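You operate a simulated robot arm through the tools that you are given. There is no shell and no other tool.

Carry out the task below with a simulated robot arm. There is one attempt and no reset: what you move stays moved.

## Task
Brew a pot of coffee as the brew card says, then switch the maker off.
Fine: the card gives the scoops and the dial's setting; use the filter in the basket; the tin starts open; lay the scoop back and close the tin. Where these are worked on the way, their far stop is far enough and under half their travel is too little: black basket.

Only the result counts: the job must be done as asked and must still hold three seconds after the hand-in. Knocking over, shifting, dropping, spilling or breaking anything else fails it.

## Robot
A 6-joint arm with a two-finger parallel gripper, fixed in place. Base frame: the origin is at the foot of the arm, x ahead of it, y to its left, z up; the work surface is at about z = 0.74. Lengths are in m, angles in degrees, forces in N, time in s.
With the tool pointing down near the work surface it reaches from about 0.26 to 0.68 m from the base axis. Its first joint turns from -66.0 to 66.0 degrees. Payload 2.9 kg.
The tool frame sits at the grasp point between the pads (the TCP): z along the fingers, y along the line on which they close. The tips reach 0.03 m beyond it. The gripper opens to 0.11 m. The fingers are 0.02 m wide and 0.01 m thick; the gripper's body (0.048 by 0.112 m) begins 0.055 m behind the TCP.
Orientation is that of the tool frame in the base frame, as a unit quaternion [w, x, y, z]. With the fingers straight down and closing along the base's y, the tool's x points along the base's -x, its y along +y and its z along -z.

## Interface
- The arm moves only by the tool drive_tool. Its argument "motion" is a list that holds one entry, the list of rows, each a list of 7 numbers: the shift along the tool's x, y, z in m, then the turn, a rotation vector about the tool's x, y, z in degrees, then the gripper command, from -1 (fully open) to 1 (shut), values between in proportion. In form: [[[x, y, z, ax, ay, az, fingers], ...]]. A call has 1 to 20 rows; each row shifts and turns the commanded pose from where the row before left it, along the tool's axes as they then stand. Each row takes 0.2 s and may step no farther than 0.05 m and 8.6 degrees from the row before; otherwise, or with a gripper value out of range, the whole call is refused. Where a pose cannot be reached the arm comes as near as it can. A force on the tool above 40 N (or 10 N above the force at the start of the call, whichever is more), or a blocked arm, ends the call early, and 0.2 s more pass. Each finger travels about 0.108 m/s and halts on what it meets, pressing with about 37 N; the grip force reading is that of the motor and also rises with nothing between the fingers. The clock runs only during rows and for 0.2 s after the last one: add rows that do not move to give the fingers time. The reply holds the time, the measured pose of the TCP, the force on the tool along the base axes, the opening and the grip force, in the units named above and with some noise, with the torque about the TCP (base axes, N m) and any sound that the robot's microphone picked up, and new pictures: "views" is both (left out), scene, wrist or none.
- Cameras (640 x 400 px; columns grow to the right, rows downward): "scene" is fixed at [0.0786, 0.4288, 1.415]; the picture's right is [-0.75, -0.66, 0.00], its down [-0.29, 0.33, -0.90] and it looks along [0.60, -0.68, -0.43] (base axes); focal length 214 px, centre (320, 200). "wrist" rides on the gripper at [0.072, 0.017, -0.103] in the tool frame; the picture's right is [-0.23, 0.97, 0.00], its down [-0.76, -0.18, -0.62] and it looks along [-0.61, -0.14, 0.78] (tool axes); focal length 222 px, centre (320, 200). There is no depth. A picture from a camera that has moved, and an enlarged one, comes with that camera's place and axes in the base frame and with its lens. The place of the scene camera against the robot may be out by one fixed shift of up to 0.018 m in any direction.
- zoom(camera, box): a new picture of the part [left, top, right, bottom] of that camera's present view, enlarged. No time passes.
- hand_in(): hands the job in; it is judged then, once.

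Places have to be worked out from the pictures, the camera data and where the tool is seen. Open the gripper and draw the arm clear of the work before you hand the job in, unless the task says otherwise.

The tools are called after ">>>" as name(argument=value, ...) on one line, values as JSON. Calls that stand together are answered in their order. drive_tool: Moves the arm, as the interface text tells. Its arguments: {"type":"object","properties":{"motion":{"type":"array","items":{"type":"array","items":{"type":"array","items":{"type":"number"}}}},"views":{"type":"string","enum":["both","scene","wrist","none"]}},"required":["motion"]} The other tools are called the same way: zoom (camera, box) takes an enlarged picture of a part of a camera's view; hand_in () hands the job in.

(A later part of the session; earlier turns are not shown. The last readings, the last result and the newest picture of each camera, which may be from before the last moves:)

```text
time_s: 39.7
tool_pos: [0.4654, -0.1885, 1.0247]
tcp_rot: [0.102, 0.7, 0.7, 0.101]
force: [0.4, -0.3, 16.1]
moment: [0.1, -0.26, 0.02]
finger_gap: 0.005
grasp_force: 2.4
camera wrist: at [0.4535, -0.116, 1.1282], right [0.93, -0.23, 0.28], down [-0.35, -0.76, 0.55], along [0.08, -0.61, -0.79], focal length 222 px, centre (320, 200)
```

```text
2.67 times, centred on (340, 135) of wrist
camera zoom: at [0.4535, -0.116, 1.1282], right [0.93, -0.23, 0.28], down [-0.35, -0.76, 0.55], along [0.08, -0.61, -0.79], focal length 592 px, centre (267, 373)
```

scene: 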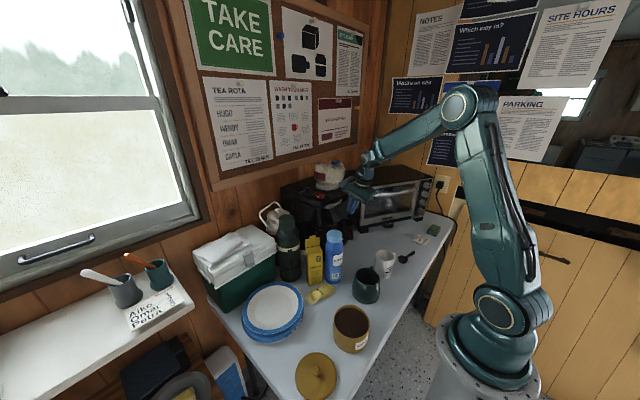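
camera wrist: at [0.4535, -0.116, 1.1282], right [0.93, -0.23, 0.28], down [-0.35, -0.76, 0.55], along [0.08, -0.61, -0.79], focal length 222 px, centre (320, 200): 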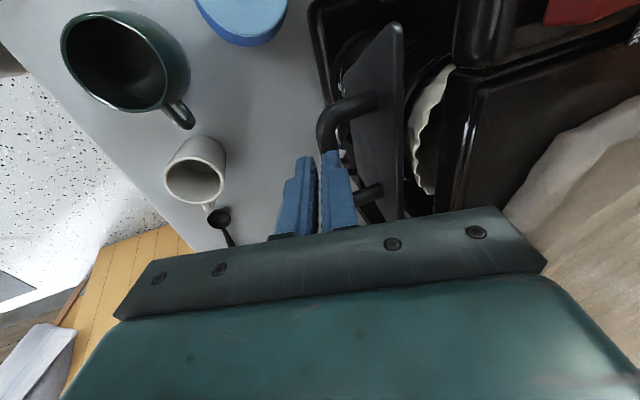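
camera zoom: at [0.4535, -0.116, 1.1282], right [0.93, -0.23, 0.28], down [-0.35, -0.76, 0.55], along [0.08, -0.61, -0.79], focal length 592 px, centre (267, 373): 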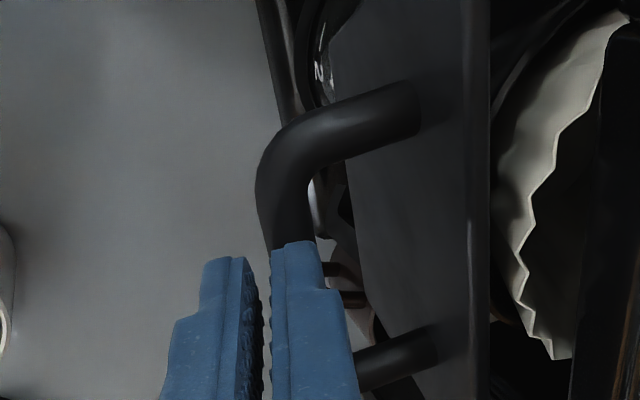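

The basket has come out and the filter is visible behind the panel, but the fingers seem to have slipped off the bar (gap 5 mm). I look closer before the next move.

>>> zoom(camera="scene", box=[310, 185, 370, 225])

>>> zoom(camera="wrist", box=[290, 0, 450, 100])

>>> zoom(camera="wrist", box=[290, 80, 410, 210])

```text
10.00 times, centred on (340, 205) of scene
camera zoom: at [0.0784, 0.4288, 1.415], right [-0.75, -0.66, 0.0], down [-0.29, 0.33, -0.9], along [0.6, -0.68, -0.43], focal length 2145 px, centre (120, 150)
```

zoom: 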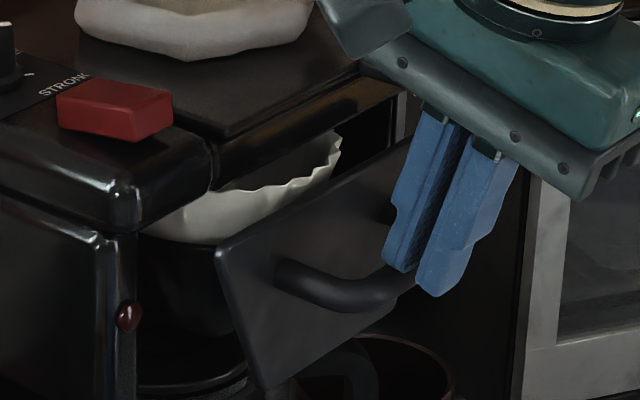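

```text
4.00 times, centred on (370, 50) of wrist
camera zoom: at [0.4535, -0.116, 1.1282], right [0.93, -0.23, 0.28], down [-0.35, -0.76, 0.55], along [0.08, -0.61, -0.79], focal length 888 px, centre (120, 800)
```

zoom: 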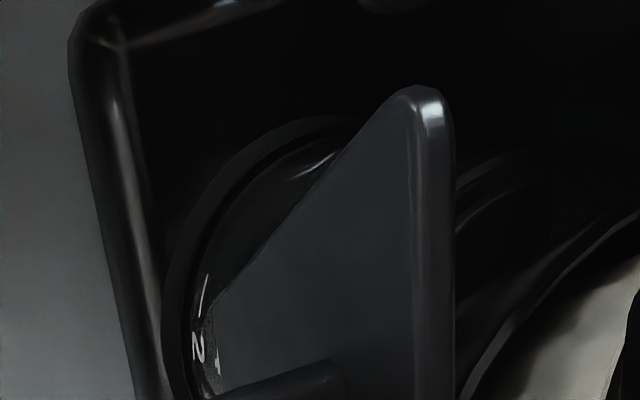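

```text
3.08 times, centred on (350, 145) of wrist
camera zoom: at [0.4535, -0.116, 1.1282], right [0.93, -0.23, 0.28], down [-0.35, -0.76, 0.55], along [0.08, -0.61, -0.79], focal length 684 px, centre (228, 369)
```

zoom: 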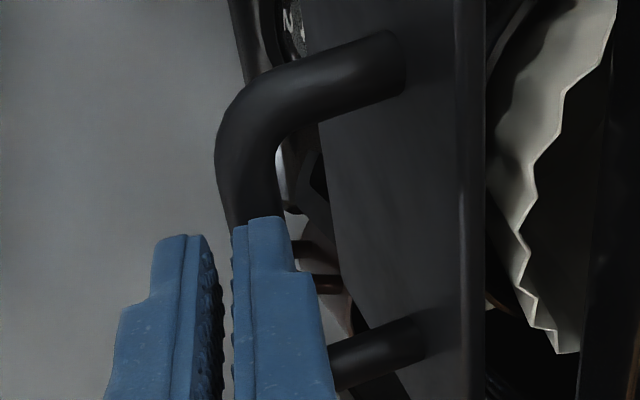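

The basket slides straight out like a drawer (about 3 cm so far); the inclined fingers were levered up off the bar. I lift, make the tool upright, and re-grip the bar deeper.

>>> drive_tool(motion=[[[0, 0, -0.04, 0, 0, 0, 0.95], [0, 0, 0, 8, 0, 0, 0.6], [0, 0, 0, 8.3, 0, 0, 0.4], [0, 0.025, 0, 0, 0, 0, 0.4], [0, 0, 0, 0, 0, 0, 0.4]]], views="wrist")

>>> zoom(camera="wrist", box=[220, 60, 460, 210])

```text
time_s: 40.9
tool_pos: [0.4794, -0.1888, 1.0614]
tcp_rot: [-0.001, 0.708, 0.706, -0.001]
force: [0.2, 0.4, -0.7]
moment: [-0.01, 0.01, -0.01]
finger_gap: 0.0329
grasp_force: 0.1
camera wrist: at [0.4974, -0.1163, 1.1643], right [0.97, -0.23, 0.0], down [-0.18, -0.76, 0.62], along [-0.14, -0.61, -0.78], focal length 222 px, centre (320, 200)
```

wrist: 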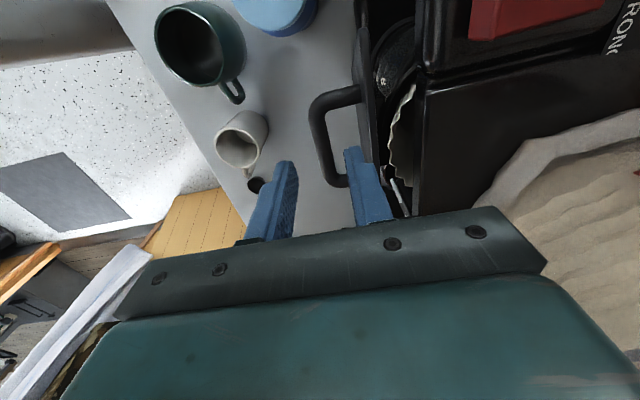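

```text
2.67 times, centred on (340, 135) of wrist
camera zoom: at [0.4974, -0.1163, 1.1643], right [0.97, -0.23, 0.0], down [-0.18, -0.76, 0.62], along [-0.14, -0.61, -0.78], focal length 592 px, centre (267, 373)
```

zoom: 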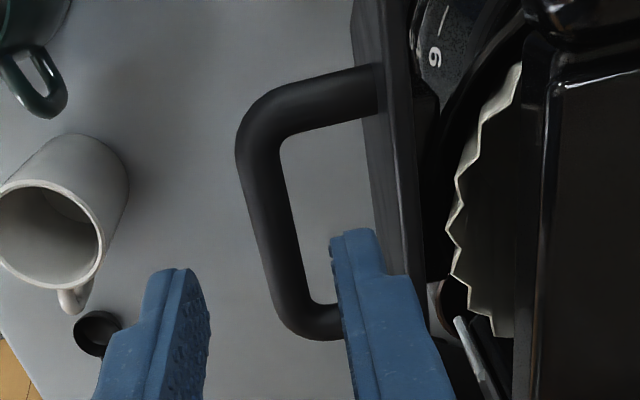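

Upright now; the bar runs at x≈0.4835 beneath the fingers. I shift 4 mm, narrow the gap to 24 mm and go down 5 cm to take the bar in the middle of the pads.

>>> drive_tool(motion=[[[0, 0.004, 0, 0, 0, 0, 0.56], [0, 0, 0.027, 0, 0, 0, 0.56], [0, 0, 0.026, 0, 0, 0, 0.56], [0, 0, 0, 0, 0, 0, 0.56]]], views="wrist")

>>> zoom(camera="wrist", box=[220, 60, 460, 210])

```text
time_s: 41.9
tool_pos: [0.4839, -0.1883, 1.0086]
tcp_rot: [0.001, 0.708, 0.706, -0.001]
force: [0.5, -0.2, -0.4]
moment: [-0.03, 0.02, 0.01]
finger_gap: 0.0244
grasp_force: 0.2
camera wrist: at [0.501, -0.116, 1.1118], right [0.97, -0.23, 0.0], down [-0.18, -0.76, 0.62], along [-0.14, -0.61, -0.78], focal length 222 px, centre (320, 200)
```

wrist: 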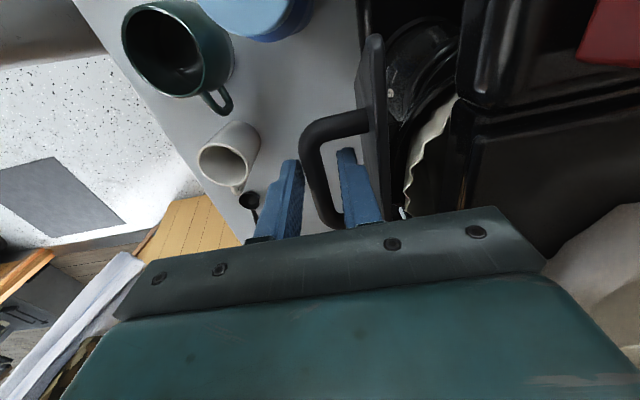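

```text
2.67 times, centred on (340, 135) of wrist
camera zoom: at [0.501, -0.116, 1.1118], right [0.97, -0.23, 0.0], down [-0.18, -0.76, 0.62], along [-0.14, -0.61, -0.78], focal length 592 px, centre (267, 373)
```

zoom: 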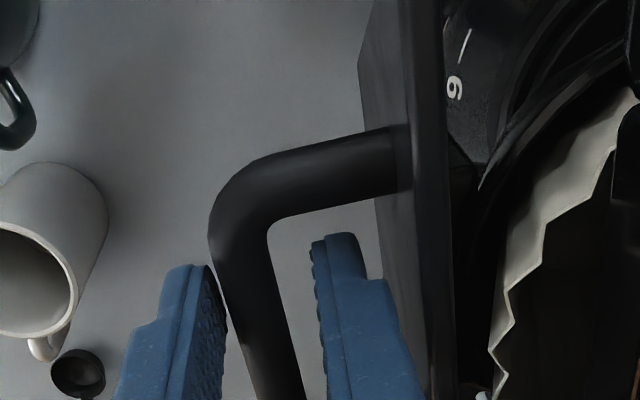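

The bar is well between the fingers. I close and pull back 6 cm in 1.5 cm steps.

>>> drive_tool(motion=[[[0, 0, 0, 0, 0, 0, 0.95], [0, 0, 0, 0, 0, 0, 0.95], [0, -0.015, 0, 0, 0, 0, 0.95], [0, -0.015, 0, 0, 0, 0, 0.95], [0, -0.015, 0, 0, 0, 0, 0.95], [0, -0.015, 0, 0, 0, 0, 0.95], [0, 0, 0, 0, 0, 0, 0.95]]])

>>> zoom(camera="scene", box=[300, 170, 380, 230])

>>> zoom(camera="wrist", box=[260, 30, 500, 210])

```text
time_s: 43.5
tool_pos: [0.4237, -0.1881, 1.0085]
tcp_rot: [-0.001, 0.708, 0.707, -0.001]
force: [0.4, -4.1, -4.6]
moment: [-0.19, -0.04, 0.9]
finger_gap: 0.0126
grasp_force: 44.9
camera wrist: at [0.4407, -0.1159, 1.1118], right [0.97, -0.23, 0.0], down [-0.18, -0.76, 0.62], along [-0.14, -0.61, -0.78], focal length 222 px, centre (320, 200)
```

scene: 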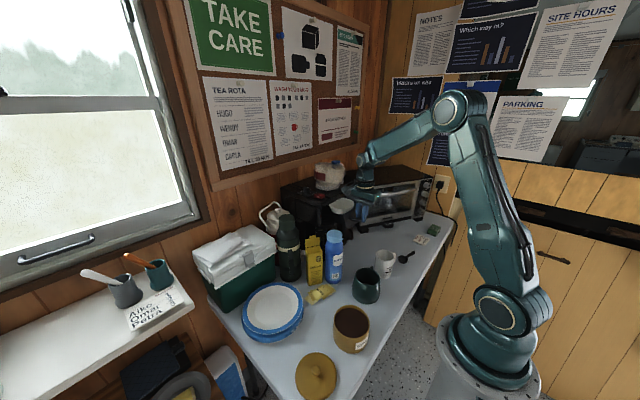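
wrist: 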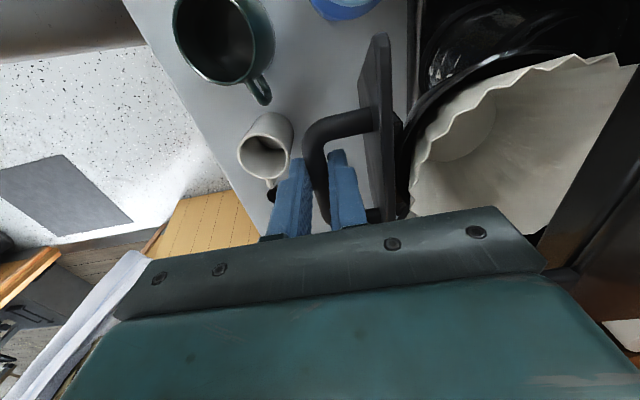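

```text
6.67 times, centred on (340, 200) of scene
camera zoom: at [0.0787, 0.4286, 1.415], right [-0.75, -0.66, 0.0], down [-0.29, 0.33, -0.9], along [0.6, -0.68, -0.43], focal length 1430 px, centre (187, 200)
```

zoom: 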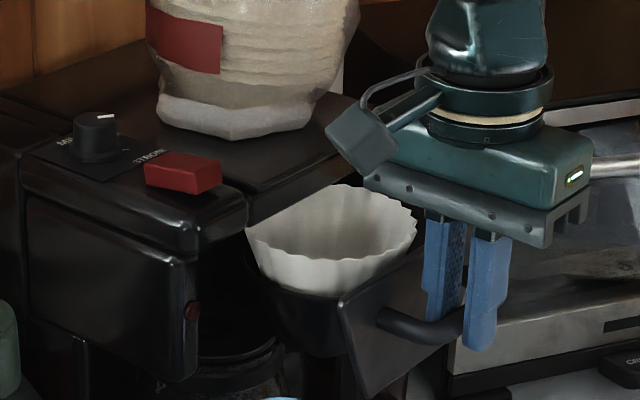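

```text
2.22 times, centred on (380, 120) of wrist
camera zoom: at [0.4407, -0.1159, 1.1118], right [0.97, -0.23, 0.0], down [-0.18, -0.76, 0.62], along [-0.14, -0.61, -0.78], focal length 494 px, centre (187, 378)
```

zoom: 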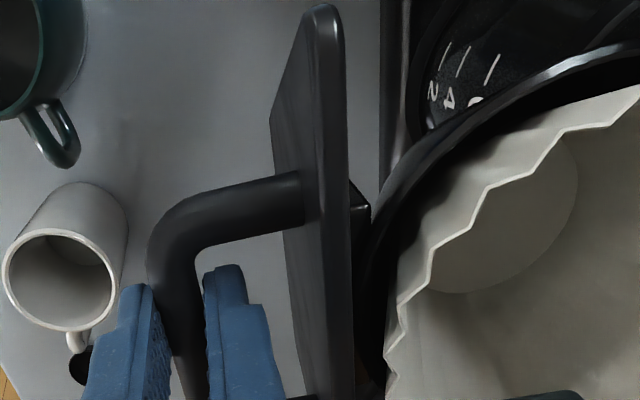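

The basket is out about 9 cm with the paper filter in it. I keep pulling gently to find its far stop.

>>> drive_tool(motion=[[[0, -0.01, 0, 0, 0, 0, 0.95], [0, -0.01, 0, 0, 0, 0, 0.95], [0, -0.01, 0, 0, 0, 0, 0.95], [0, -0.01, 0, 0, 0, 0, 0.95], [0, 0, 0, 0, 0, 0, 0.95]]], views="wrist")

>>> zoom(camera="scene", box=[300, 170, 380, 230])

```text
time_s: 44.7
tool_pos: [0.3819, -0.1889, 1.0086]
tcp_rot: [0.001, 0.708, 0.706, -0.002]
force: [0.8, -7.8, -8.6]
moment: [-0.35, -0.05, 0.91]
finger_gap: 0.0128
grasp_force: 45.1
camera wrist: at [0.4006, -0.1159, 1.1118], right [0.97, -0.23, 0.0], down [-0.18, -0.76, 0.62], along [-0.14, -0.61, -0.78], focal length 222 px, centre (320, 200)
```

wrist: 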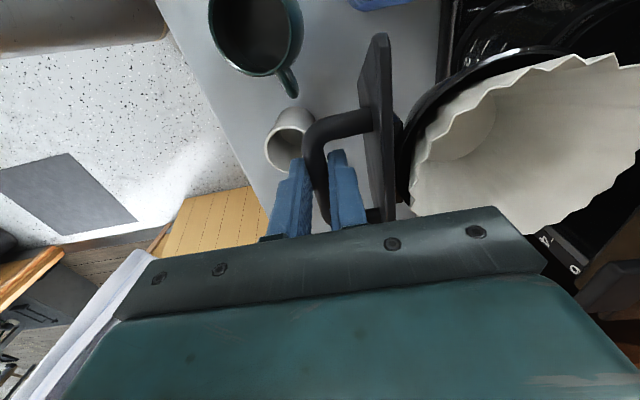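

```text
6.67 times, centred on (340, 200) of scene
camera zoom: at [0.0787, 0.4285, 1.4151], right [-0.75, -0.66, 0.0], down [-0.29, 0.33, -0.9], along [0.6, -0.68, -0.43], focal length 1430 px, centre (187, 200)
```

zoom: 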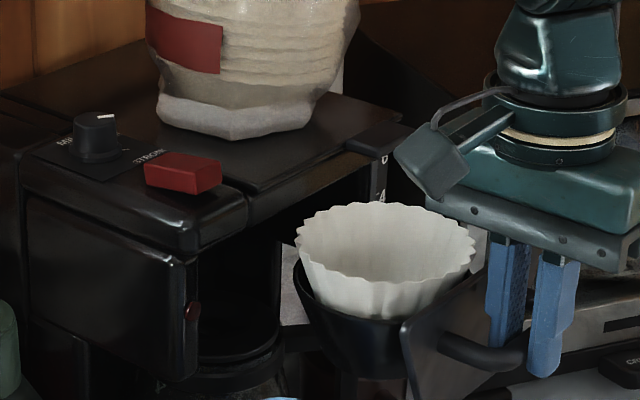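

The basket is out 13 cm and the whole filter is exposed, which is clearly well past half. I release the bar and lift away to see whether it stays.

>>> drive_tool(motion=[[[0, 0, 0, 0, 0, 0, 0.5], [0, 0, 0, 0, 0, 0, 0.5], [0, 0, -0.03, 0, 0, 0, 0.5], [0, 0, -0.04, 0, 0, 0, 0.5], [0, 0, -0.04, 0, 0, 0, 0.5], [0, 0, 0, 0, 0, 0, 0.5]]])

>>> zoom(camera="scene", box=[300, 170, 380, 230])

>>> zoom(camera="wrist", box=[260, 0, 500, 210])

```text
time_s: 46.1
tool_pos: [0.3818, -0.1869, 1.1189]
tcp_rot: [-0.001, 0.708, 0.706, 0.0]
force: [-0.1, 0.6, 0.0]
moment: [0.01, -0.02, -0.01]
finger_gap: 0.0274
grasp_force: 0.1
camera wrist: at [0.4002, -0.1147, 1.2232], right [0.97, -0.23, 0.0], down [-0.18, -0.76, 0.62], along [-0.14, -0.61, -0.78], focal length 222 px, centre (320, 200)
```

scene: 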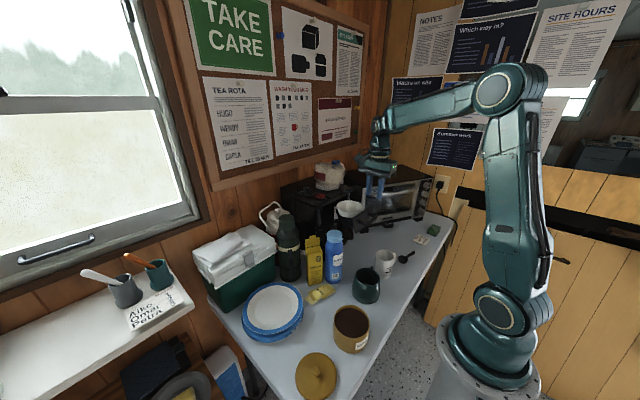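
wrist: 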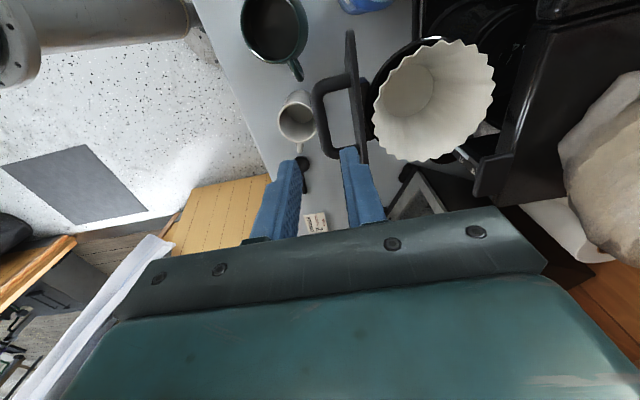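

```text
6.67 times, centred on (340, 200) of scene
camera zoom: at [0.0786, 0.4288, 1.415], right [-0.75, -0.66, 0.0], down [-0.29, 0.33, -0.9], along [0.6, -0.68, -0.43], focal length 1430 px, centre (187, 200)
```

zoom: 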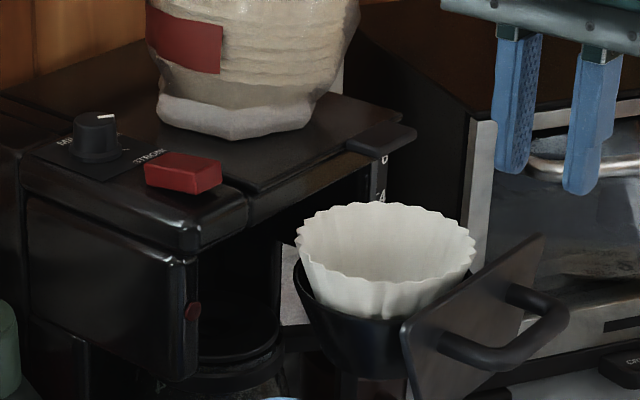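

```text
1.90 times, centred on (380, 105) of wrist
camera zoom: at [0.4002, -0.1147, 1.2232], right [0.97, -0.23, 0.0], down [-0.18, -0.76, 0.62], along [-0.14, -0.61, -0.78], focal length 423 px, centre (206, 381)
```

zoom: 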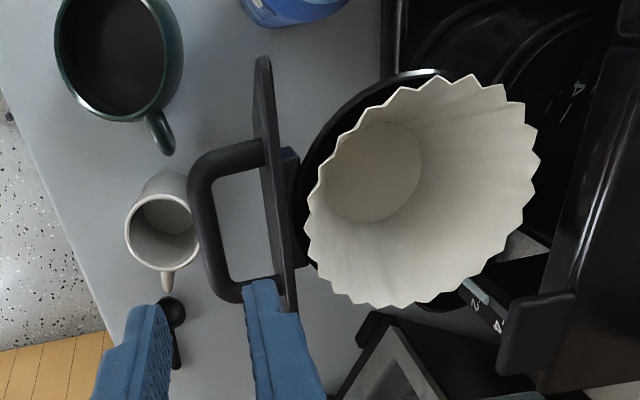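

The basket stays open; the filter's rim centre is at about (0.476, -0.185), z≈1.04. Next the scoop: bowl near (0.295, -0.362), handle pointing toward (-0.19, -0.98). I move above its handle, and turn the wrist about 11° so the fingers close across it.

>>> drive_tool(motion=[[[-0.0304, -0.0134, 0.02, 0, 0, 0, 0.3], [-0.0304, -0.0134, 0.027, 0, 0, 0, 0.3], [-0.0304, -0.0134, 0.027, 0, 0, 0, 0.3], [-0.0304, -0.0134, 0.027, 0, 0, 0, 0.3], [-0.0304, -0.0134, 0.027, 0, 0, 0, 0.3], [-0.0304, -0.0134, 0.027, 0, 0, 0, 0.3], [-0.0304, -0.0134, 0.027, 0, 0, 0, 0.3], [0, 0, 0, 0, 0, 5.35, 0.3], [0, 0, 0, 0, 0, 5.35, 0.3], [0, 0, 0, 0, 0, 0, 0.3]]])

>>> zoom(camera="wrist", box=[220, 100, 420, 230])

```text
time_s: 48.3
tool_pos: [0.2889, -0.4006, 0.9377]
tcp_rot: [0.0, 0.771, 0.637, -0.001]
force: [0.5, 1.2, 0.7]
moment: [0.01, 0.0, -0.04]
finger_gap: 0.0384
grasp_force: 0.1
camera wrist: at [0.3196, -0.3326, 1.0403], right [0.91, -0.41, 0.0], down [-0.32, -0.71, 0.62], along [-0.25, -0.57, -0.78], focal length 222 px, centre (320, 200)
```

scene: 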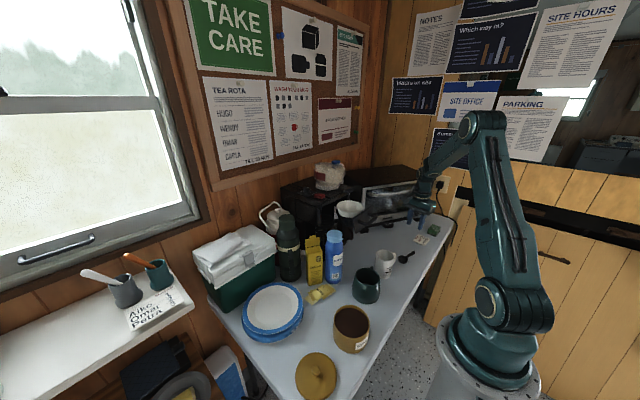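
wrist: 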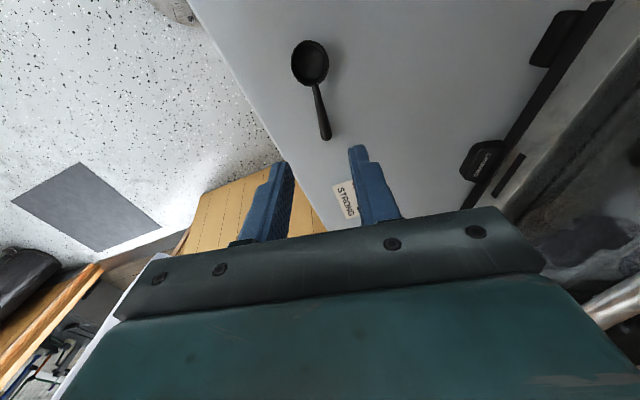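

```text
3.08 times, centred on (320, 165) of wrist
camera zoom: at [0.3196, -0.3326, 1.0403], right [0.91, -0.41, 0.0], down [-0.32, -0.71, 0.62], along [-0.25, -0.57, -0.78], focal length 684 px, centre (320, 308)
```

zoom: 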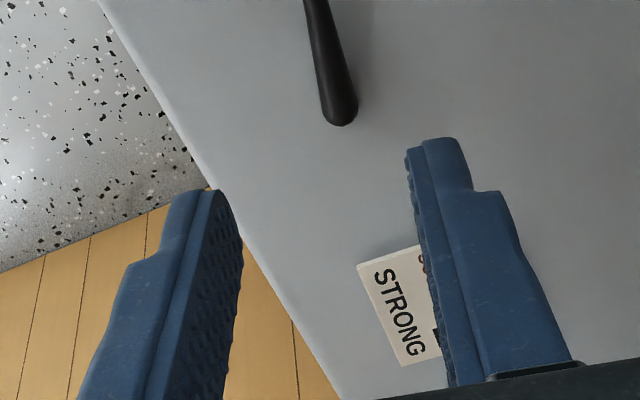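

The scoop's bowl is confirmed at (0.295, -0.362) and the handle end at (0.279, -0.444). I zoom in on the scoop itself.

>>> zoom(camera="wrist", box=[260, 20, 390, 150])

>>> zoom(camera="scene", box=[390, 240, 430, 270])

```text
3.08 times, centred on (325, 85) of wrist
camera zoom: at [0.3196, -0.3326, 1.0403], right [0.91, -0.41, 0.0], down [-0.32, -0.71, 0.62], along [-0.25, -0.57, -0.78], focal length 684 px, centre (305, 554)
```

zoom: 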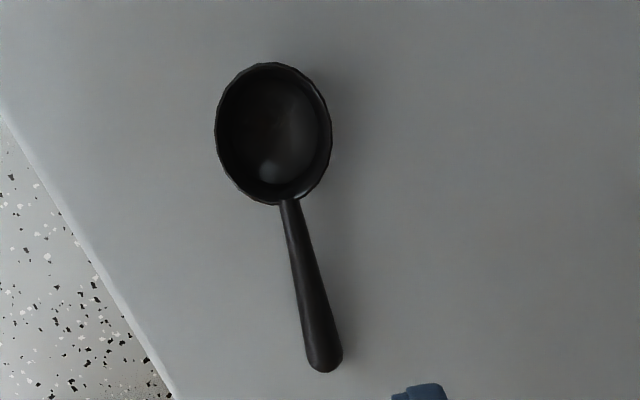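

```text
13.33 times, centred on (410, 255) of scene
camera zoom: at [0.0786, 0.4288, 1.415], right [-0.75, -0.66, 0.0], down [-0.29, 0.33, -0.9], along [0.6, -0.68, -0.43], focal length 2860 px, centre (-880, -533)
```

zoom: 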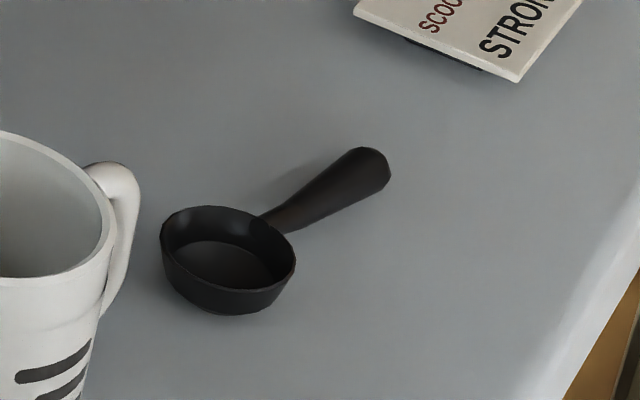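

The handle rises slightly from the bowl and is slim near it. I'm right above the grip spot; I go down to z = 0.80 with the fingers 38 mm apart and look.

>>> drive_tool(motion=[[[0, -0.0015, 0.045, 0, 0, 0, 0.3], [0, 0, 0.045, 0, 0, 0, 0.3], [0, 0, 0.04, 0, 0, 0, 0.3], [0, 0, 0, 0, 0, 0, 0.3]]], views="wrist")

>>> zoom(camera="wrist", box=[240, 80, 400, 220])

>>> zoom(camera="scene", box=[390, 230, 440, 270])

```text
time_s: 49.3
tool_pos: [0.2876, -0.4003, 0.8071]
tcp_rot: [0.0, 0.771, 0.637, 0.0]
force: [-0.4, 0.1, -0.2]
moment: [0.01, 0.0, 0.0]
finger_gap: 0.0386
grasp_force: 0.0
camera wrist: at [0.318, -0.332, 0.9098], right [0.91, -0.41, 0.0], down [-0.32, -0.71, 0.62], along [-0.25, -0.57, -0.78], focal length 222 px, centre (320, 200)
```

wrist: 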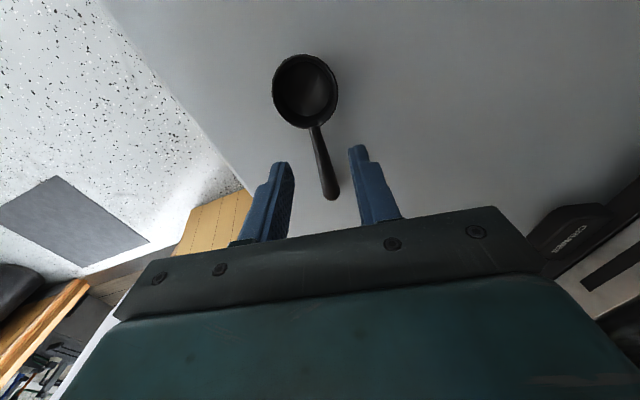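

```text
2.86 times, centred on (320, 150) of wrist
camera zoom: at [0.318, -0.332, 0.9098], right [0.91, -0.41, 0.0], down [-0.32, -0.71, 0.62], along [-0.25, -0.57, -0.78], focal length 635 px, centre (320, 343)
```

zoom: 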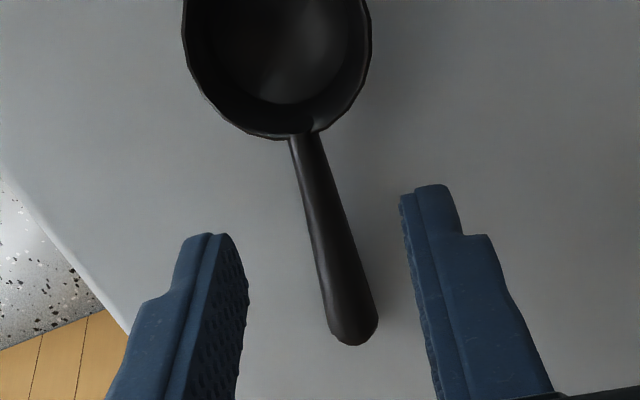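

```text
10.00 times, centred on (415, 250) of scene
camera zoom: at [0.0786, 0.4288, 1.415], right [-0.75, -0.66, 0.0], down [-0.29, 0.33, -0.9], along [0.6, -0.68, -0.43], focal length 2145 px, centre (-630, -300)
```

zoom: 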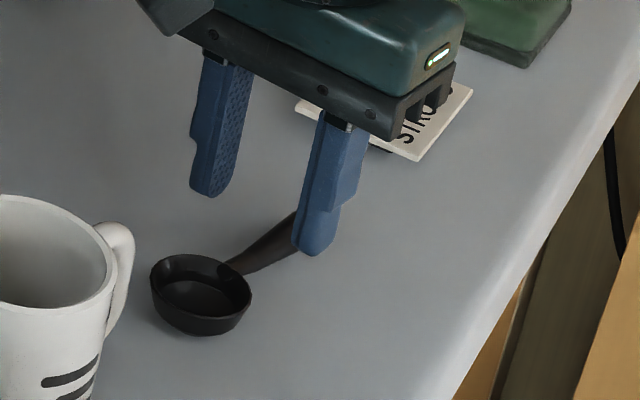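

The handle's centreline passes within a millimetre of the tool axis, at about z≈0.758. I lower 33 mm (tips just above the table) and close.

>>> drive_tool(motion=[[[0, 0, 0.02, 0, 0, 0, 0.3], [0, 0, 0.0125, 0, 0, 0, 0.3], [0, 0, 0, 0, 0, 0, 0.6], [0, 0, 0, 0, 0, 0, 0.95], [0, 0, 0, 0, 0, 0, 0.95]]], views="wrist")

>>> zoom(camera="wrist", box=[240, 80, 400, 220])

>>> zoom(camera="scene", box=[390, 230, 440, 270])

```text
time_s: 50.5
tool_pos: [0.2864, -0.4, 0.7744]
tcp_rot: [0.0, 0.77, 0.638, -0.001]
force: [0.1, -0.6, 0.5]
moment: [0.04, 0.03, -0.03]
finger_gap: 0.0118
grasp_force: 36.3
camera wrist: at [0.3175, -0.3323, 0.8777], right [0.91, -0.41, 0.0], down [-0.32, -0.71, 0.62], along [-0.25, -0.57, -0.78], focal length 222 px, centre (320, 200)
```

wrist: 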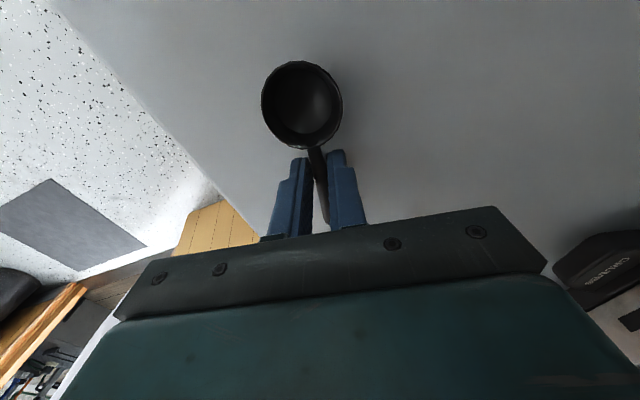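

```text
2.86 times, centred on (320, 150) of wrist
camera zoom: at [0.3175, -0.3323, 0.8777], right [0.91, -0.41, 0.0], down [-0.32, -0.71, 0.62], along [-0.25, -0.57, -0.78], focal length 635 px, centre (320, 343)
```

zoom: 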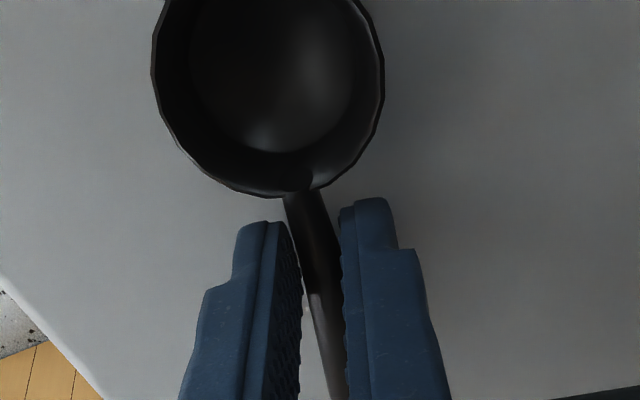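

```text
10.00 times, centred on (415, 250) of scene
camera zoom: at [0.0786, 0.4288, 1.415], right [-0.75, -0.66, 0.0], down [-0.29, 0.33, -0.9], along [0.6, -0.68, -0.43], focal length 2145 px, centre (-630, -300)
```

zoom: 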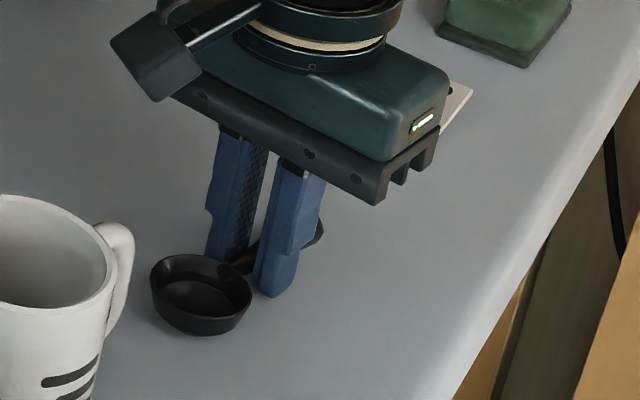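

The scoop's handle is held (gap 12 mm, 36 N). I lift it slowly and check that it stays level.

>>> drive_tool(motion=[[[0, 0, -0.01, 0, 0, 0, 0.95], [0, 0, -0.02, 0, 0, 0, 0.95], [0, 0, -0.03, 0, 0, 0, 0.95], [0, 0, -0.03, 0, 0, 0, 0.95], [0, 0, -0.03, 0, 0, 0, 0.95], [0, 0, 0, 0, 0, 0, 0.95]]])

>>> zoom(camera="scene", box=[390, 210, 440, 250])

>>> zoom(camera="wrist", box=[240, 60, 400, 220])

```text
time_s: 51.9
tool_pos: [0.2868, -0.4004, 0.8935]
tcp_rot: [0.0, 0.77, 0.638, -0.001]
force: [-0.8, 0.7, 0.7]
moment: [0.03, 0.0, 0.03]
finger_gap: 0.0118
grasp_force: 37.3
camera wrist: at [0.318, -0.3326, 0.9979], right [0.91, -0.41, 0.0], down [-0.32, -0.71, 0.62], along [-0.25, -0.57, -0.78], focal length 222 px, centre (320, 200)
```

scene: 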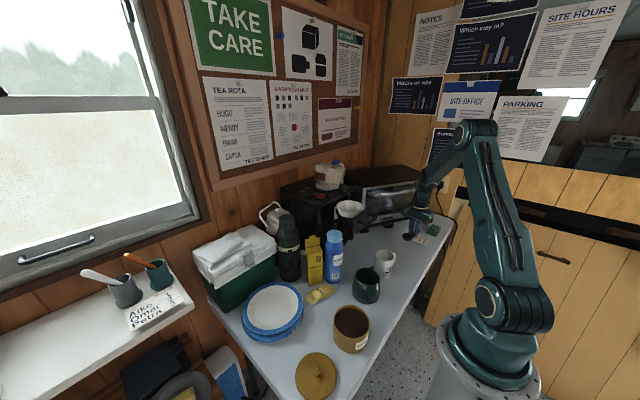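
wrist: 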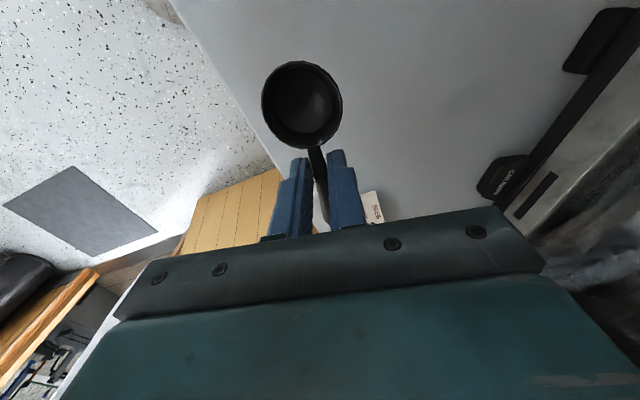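

```text
10.00 times, centred on (415, 230) of scene
camera zoom: at [0.0786, 0.4288, 1.415], right [-0.75, -0.66, 0.0], down [-0.29, 0.33, -0.9], along [0.6, -0.68, -0.43], focal length 2145 px, centre (-630, -100)
```

zoom: 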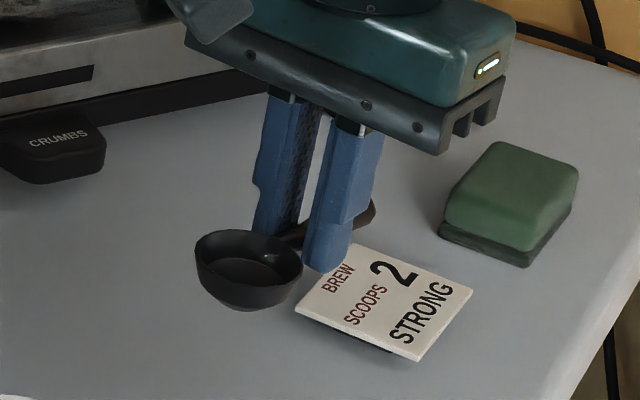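

```text
2.50 times, centred on (320, 140) of wrist
camera zoom: at [0.318, -0.3326, 0.9979], right [0.91, -0.41, 0.0], down [-0.32, -0.71, 0.62], along [-0.25, -0.57, -0.78], focal length 555 px, centre (320, 350)
```

zoom: 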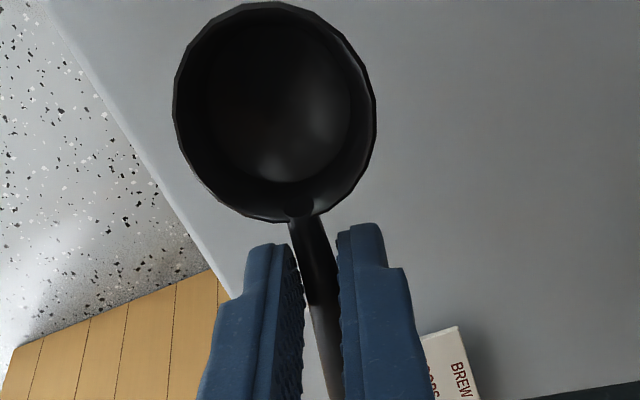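

The scoop is held level with the bowl about 41 mm ahead of the grip. Before taking coffee I want to rehearse the pouring turn with the scoop empty, so I rise and go above the filter.

>>> drive_tool(motion=[[[0, 0, -0.045, 0, 0, 0, 0.95], [0, 0, -0.045, 0, 0, 0, 0.95], [0, 0, -0.045, 0, 0, 0, 0.95], [0, 0, -0.045, 0, 0, 0, 0.95], [0, 0, -0.045, 0, 0, 0, 0.95], [0.0346, 0.0227, -0.0117, 0, 0, 0, 0.95], [0.0346, 0.0227, -0.0117, 0, 0, 0, 0.95], [0.0346, 0.0227, -0.0117, 0, 0, 0, 0.95], [0.0346, 0.0227, -0.0117, 0, 0, 0, 0.95], [0.0346, 0.0227, -0.0117, 0, 0, 0, 0.95], [0.0346, 0.0227, -0.0117, 0, 0, 0, 0.95], [0, 0, 0, 0, 0, 5, 0.95], [0, 0, 0, 0, 0, 5, 0.95], [0, 0, 0, 0, 0, 0, 0.95]]])

>>> zoom(camera="wrist", box=[200, 20, 440, 220])

>>> zoom(camera="scene", box=[290, 130, 410, 230])

```text
time_s: 54.9
tool_pos: [0.4616, -0.2211, 1.1897]
tcp_rot: [0.0, 0.824, 0.567, -0.001]
force: [0.7, 0.0, 0.4]
moment: [0.02, 0.02, 0.01]
finger_gap: 0.0118
grasp_force: 37.2
camera wrist: at [0.503, -0.1605, 1.293], right [0.83, -0.56, 0.0], down [-0.44, -0.65, 0.62], along [-0.35, -0.52, -0.78], focal length 222 px, centre (320, 200)
```

scene: 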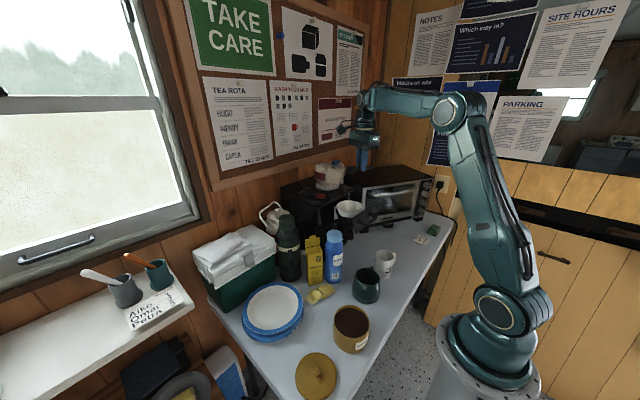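
wrist: 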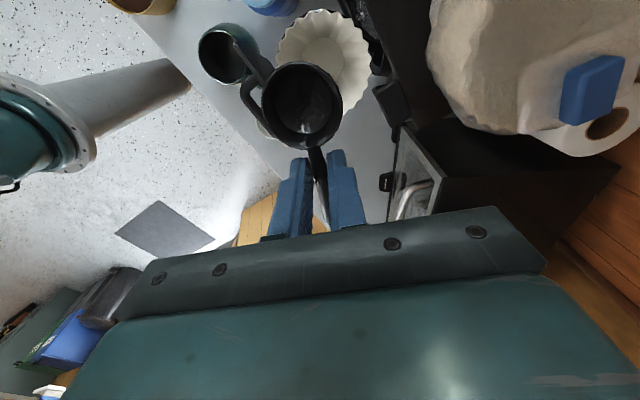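

```text
2.00 times, centred on (320, 120) of wrist
camera zoom: at [0.503, -0.1605, 1.293], right [0.83, -0.56, 0.0], down [-0.44, -0.65, 0.62], along [-0.35, -0.52, -0.78], focal length 444 px, centre (320, 360)
```

zoom: 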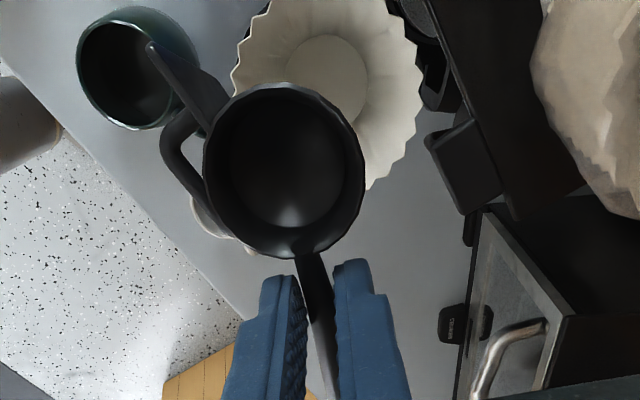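

```text
4.00 times, centred on (350, 180) of scene
camera zoom: at [0.0786, 0.4288, 1.415], right [-0.75, -0.66, 0.0], down [-0.29, 0.33, -0.9], along [0.6, -0.68, -0.43], focal length 858 px, centre (200, 280)
```

zoom: 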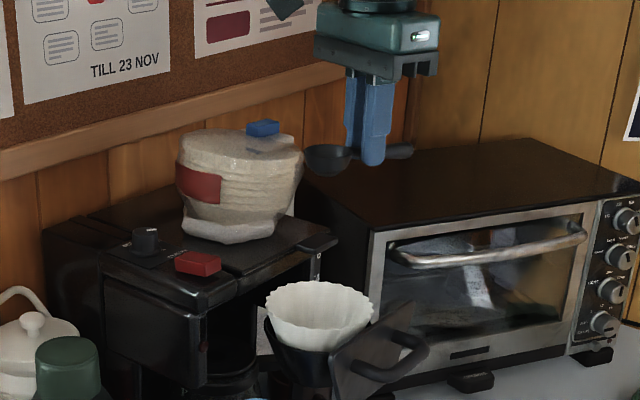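

The bowl is above the filter (filter centre ≈ (0.484, -0.188)). I rehearse the pouring roll about the handle axis with the empty scoop: first 51°.

>>> drive_tool(motion=[[[0, 0, 0, -8.5, 0, 0, 0.95], [0, 0, 0, -8.5, 0, 0, 0.95], [0, 0, 0, -8.5, 0, 0, 0.95], [0, 0, 0, -8.5, 0, 0, 0.95], [0, 0, 0, -8.5, 0, 0, 0.95], [0, 0, 0, -8.5, 0, 0, 0.95], [0, 0, 0, 0, 0, 0, 0.95]]], views="scene")

```text
time_s: 56.5
tool_pos: [0.4603, -0.2225, 1.1892]
tcp_rot: [0.355, 0.743, 0.513, 0.244]
force: [0.4, 0.3, 0.1]
moment: [0.02, 0.0, -0.03]
finger_gap: 0.012
grasp_force: 37.0
```

scene: 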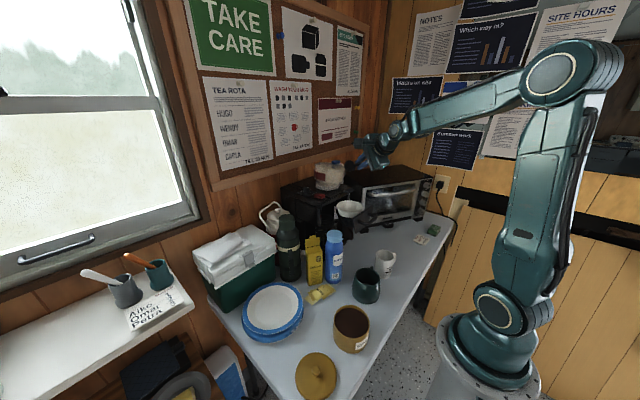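

The roll works so far and the arm is well clear. I continue the rehearsal to about 119°.

>>> drive_tool(motion=[[[0, 0, 0, -8.5, 0, 0, 0.95], [0, 0, 0, -8.5, 0, 0, 0.95], [0, 0, 0, -8.5, 0, 0, 0.95], [0, 0, 0, -8.5, 0, 0, 0.95], [0, 0, 0, -8.5, 0, 0, 0.95], [0, 0, 0, -8.5, 0, 0, 0.95], [0, 0, 0, -8.5, 0, 0, 0.95], [0, 0, 0, -8.5, 0, 0, 0.95], [0, 0, 0, 0, 0, 0, 0.95]]])

>>> zoom(camera="scene", box=[290, 130, 410, 230])

```text
time_s: 58.5
tool_pos: [0.503, -0.233, 1.2479]
tcp_rot: [0.708, 0.421, 0.29, 0.488]
force: [0.6, 0.3, 0.0]
moment: [0.0, 0.02, -0.03]
finger_gap: 0.0118
grasp_force: 36.8
out of reach, approached as far as the arm can: row 7, 8
camera wrist: at [0.4369, -0.1297, 1.2128], right [-0.52, -0.05, 0.86], down [-0.7, -0.55, -0.45], along [0.49, -0.84, 0.25], focal length 222 px, centre (320, 200)
```

scene: 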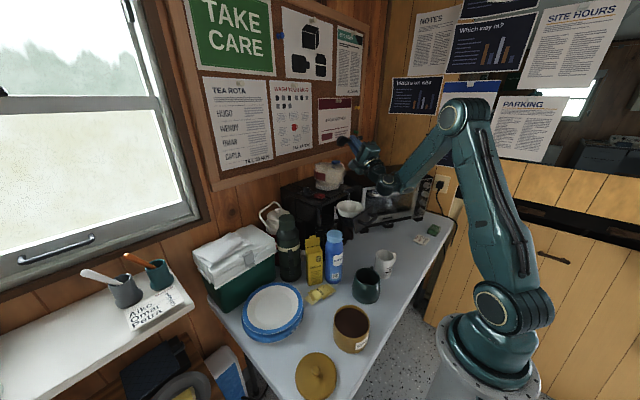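
wrist: 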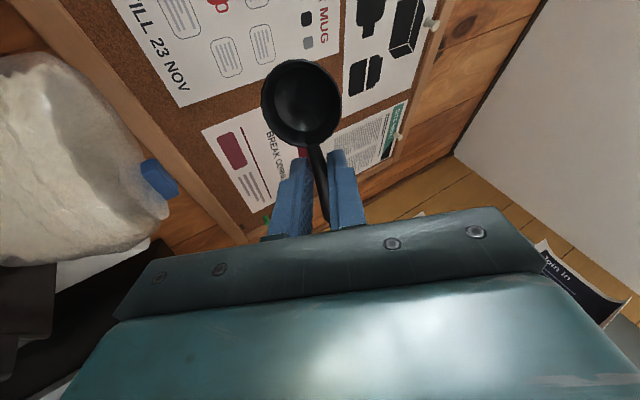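

```text
4.00 times, centred on (350, 180) of scene
camera zoom: at [0.0786, 0.4288, 1.415], right [-0.75, -0.66, 0.0], down [-0.29, 0.33, -0.9], along [0.6, -0.68, -0.43], focal length 858 px, centre (200, 280)
```

zoom: 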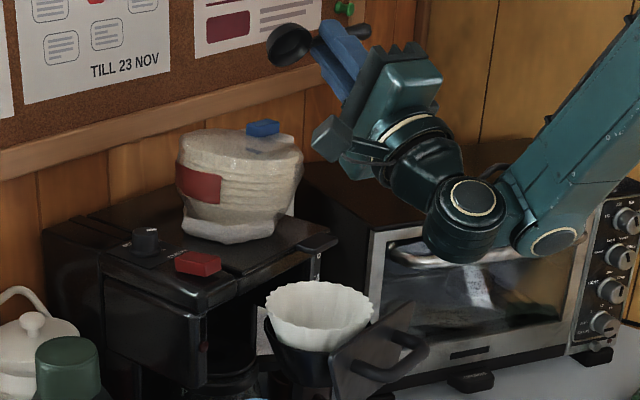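

The roll works to about 102° here, and to 119° when a bit higher and further out; nothing is touched. That should be enough to empty the scoop. I roll back to level, coming back over the filter's front.

>>> drive_tool(motion=[[[0, 0, 0, 8.5, 0, 0, 0.95], [0, 0, 0, 8.5, 0, 0, 0.95], [0, 0, 0, 8.5, 0, 0, 0.95], [0, -0.015, -0.025, 0, 0, 0, 0.95], [0, -0.015, -0.025, 0, 0, 0, 0.95], [0, 0, 0, 8.5, 0, 0, 0.95], [0, 0, 0, 8.5, 0, 0, 0.95], [0, 0, 0, 8.5, 0, 0, 0.95], [0, 0, 0, 8.5, 0, 0, 0.95], [0, 0, 0, 8.5, 0, 0, 0.95], [0, 0, 0, 8.5, 0, 0, 0.95], [0, 0, 0, 8.5, 0, 0, 0.95], [0, 0, 0, 8.5, 0, 0, 0.95], [0, 0, 0, 8.5, 0, 0, 0.95], [0, 0, 0, 8.5, 0, 0, 0.95], [0, 0, 0, 8.5, 0, 0, 0.95], [0, 0, 0, 0, 0, 0, 0.95]]], views="wrist")

```text
time_s: 62.1
tool_pos: [0.4585, -0.2147, 1.2151]
tcp_rot: [0.0, 0.823, 0.568, 0.0]
force: [-0.9, 0.3, -0.6]
moment: [0.02, 0.04, -0.04]
finger_gap: 0.012
grasp_force: 36.7
camera wrist: at [0.4992, -0.1531, 1.3173], right [0.83, -0.56, 0.0], down [-0.44, -0.65, 0.62], along [-0.35, -0.52, -0.78], focal length 222 px, centre (320, 200)
```

wrist: 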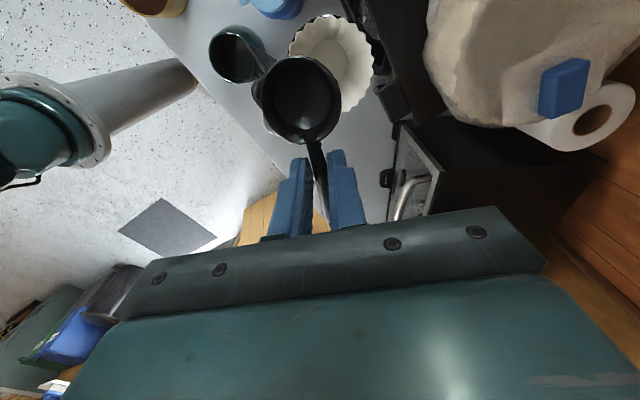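

Level again. I now carry the empty scoop over toward the tin at safe height and turn the wrist to face along y, to look into the tin.

>>> drive_tool(motion=[[[0, 0, 0, 0, 0, -6.93, 0.95], [0, 0, 0, 0, 0, -6.93, 0.95], [0, 0, 0, 0, 0, -6.93, 0.95], [0.0343, -0.0161, 0.0, 0, 0, 0, 0.95], [0.0343, -0.0161, 0.01, 0, 0, 0, 0.95], [0.0343, -0.0161, 0.0206, 0, 0, 0, 0.95], [0.0343, -0.0161, 0.0206, 0, 0, 0, 0.95], [0.0343, -0.0161, 0.0206, 0, 0, 0, 0.95], [0.0343, -0.0161, 0.0206, 0, 0, 0, 0.95], [0.0343, -0.0161, 0.0206, 0, 0, 0, 0.95], [0.0343, -0.0161, 0.0306, 0, 0, 0, 0.95], [0, 0, 0, 0, 0, 0, 0.95]]])

>>> zoom(camera="wrist", box=[200, 20, 440, 170])

>>> zoom(camera="scene", box=[300, 280, 400, 370])

```text
time_s: 64.7
tool_pos: [0.3274, 0.0603, 1.0703]
tcp_rot: [0.0, 0.708, 0.707, 0.0]
force: [0.4, -0.4, 0.6]
moment: [-0.02, 0.01, -0.02]
finger_gap: 0.0118
grasp_force: 37.3
camera wrist: at [0.3456, 0.1331, 1.1731], right [0.97, -0.23, 0.0], down [-0.18, -0.76, 0.62], along [-0.14, -0.61, -0.78], focal length 222 px, centre (320, 200)
```

scene: 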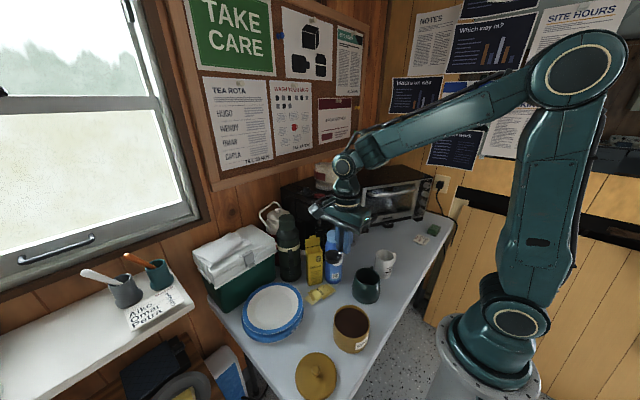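
wrist: 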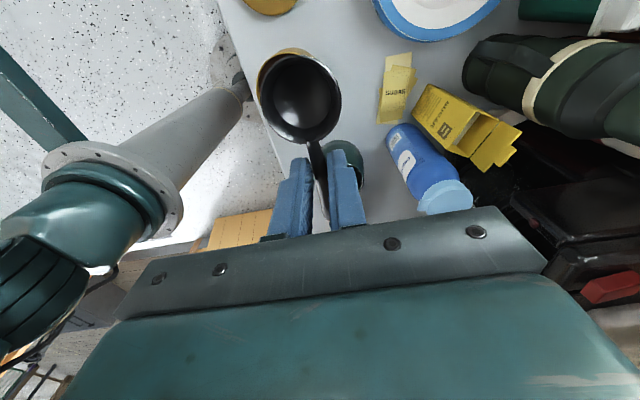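

```text
2.67 times, centred on (320, 95) of wrist
camera zoom: at [0.3456, 0.1331, 1.1731], right [0.97, -0.23, 0.0], down [-0.18, -0.76, 0.62], along [-0.14, -0.61, -0.78], focal length 592 px, centre (320, 480)
```

zoom: 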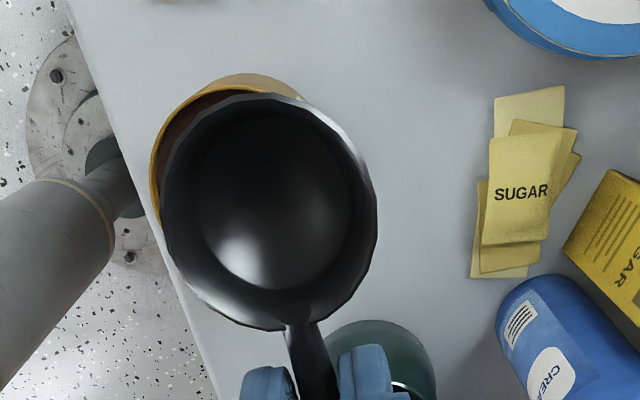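

```text
4.44 times, centred on (350, 325) of scene
camera zoom: at [0.0786, 0.4288, 1.415], right [-0.75, -0.66, 0.0], down [-0.29, 0.33, -0.9], along [0.6, -0.68, -0.43], focal length 953 px, centre (187, -356)
```

zoom: 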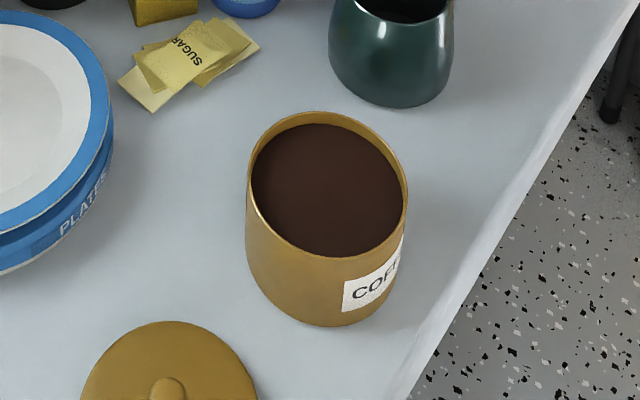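

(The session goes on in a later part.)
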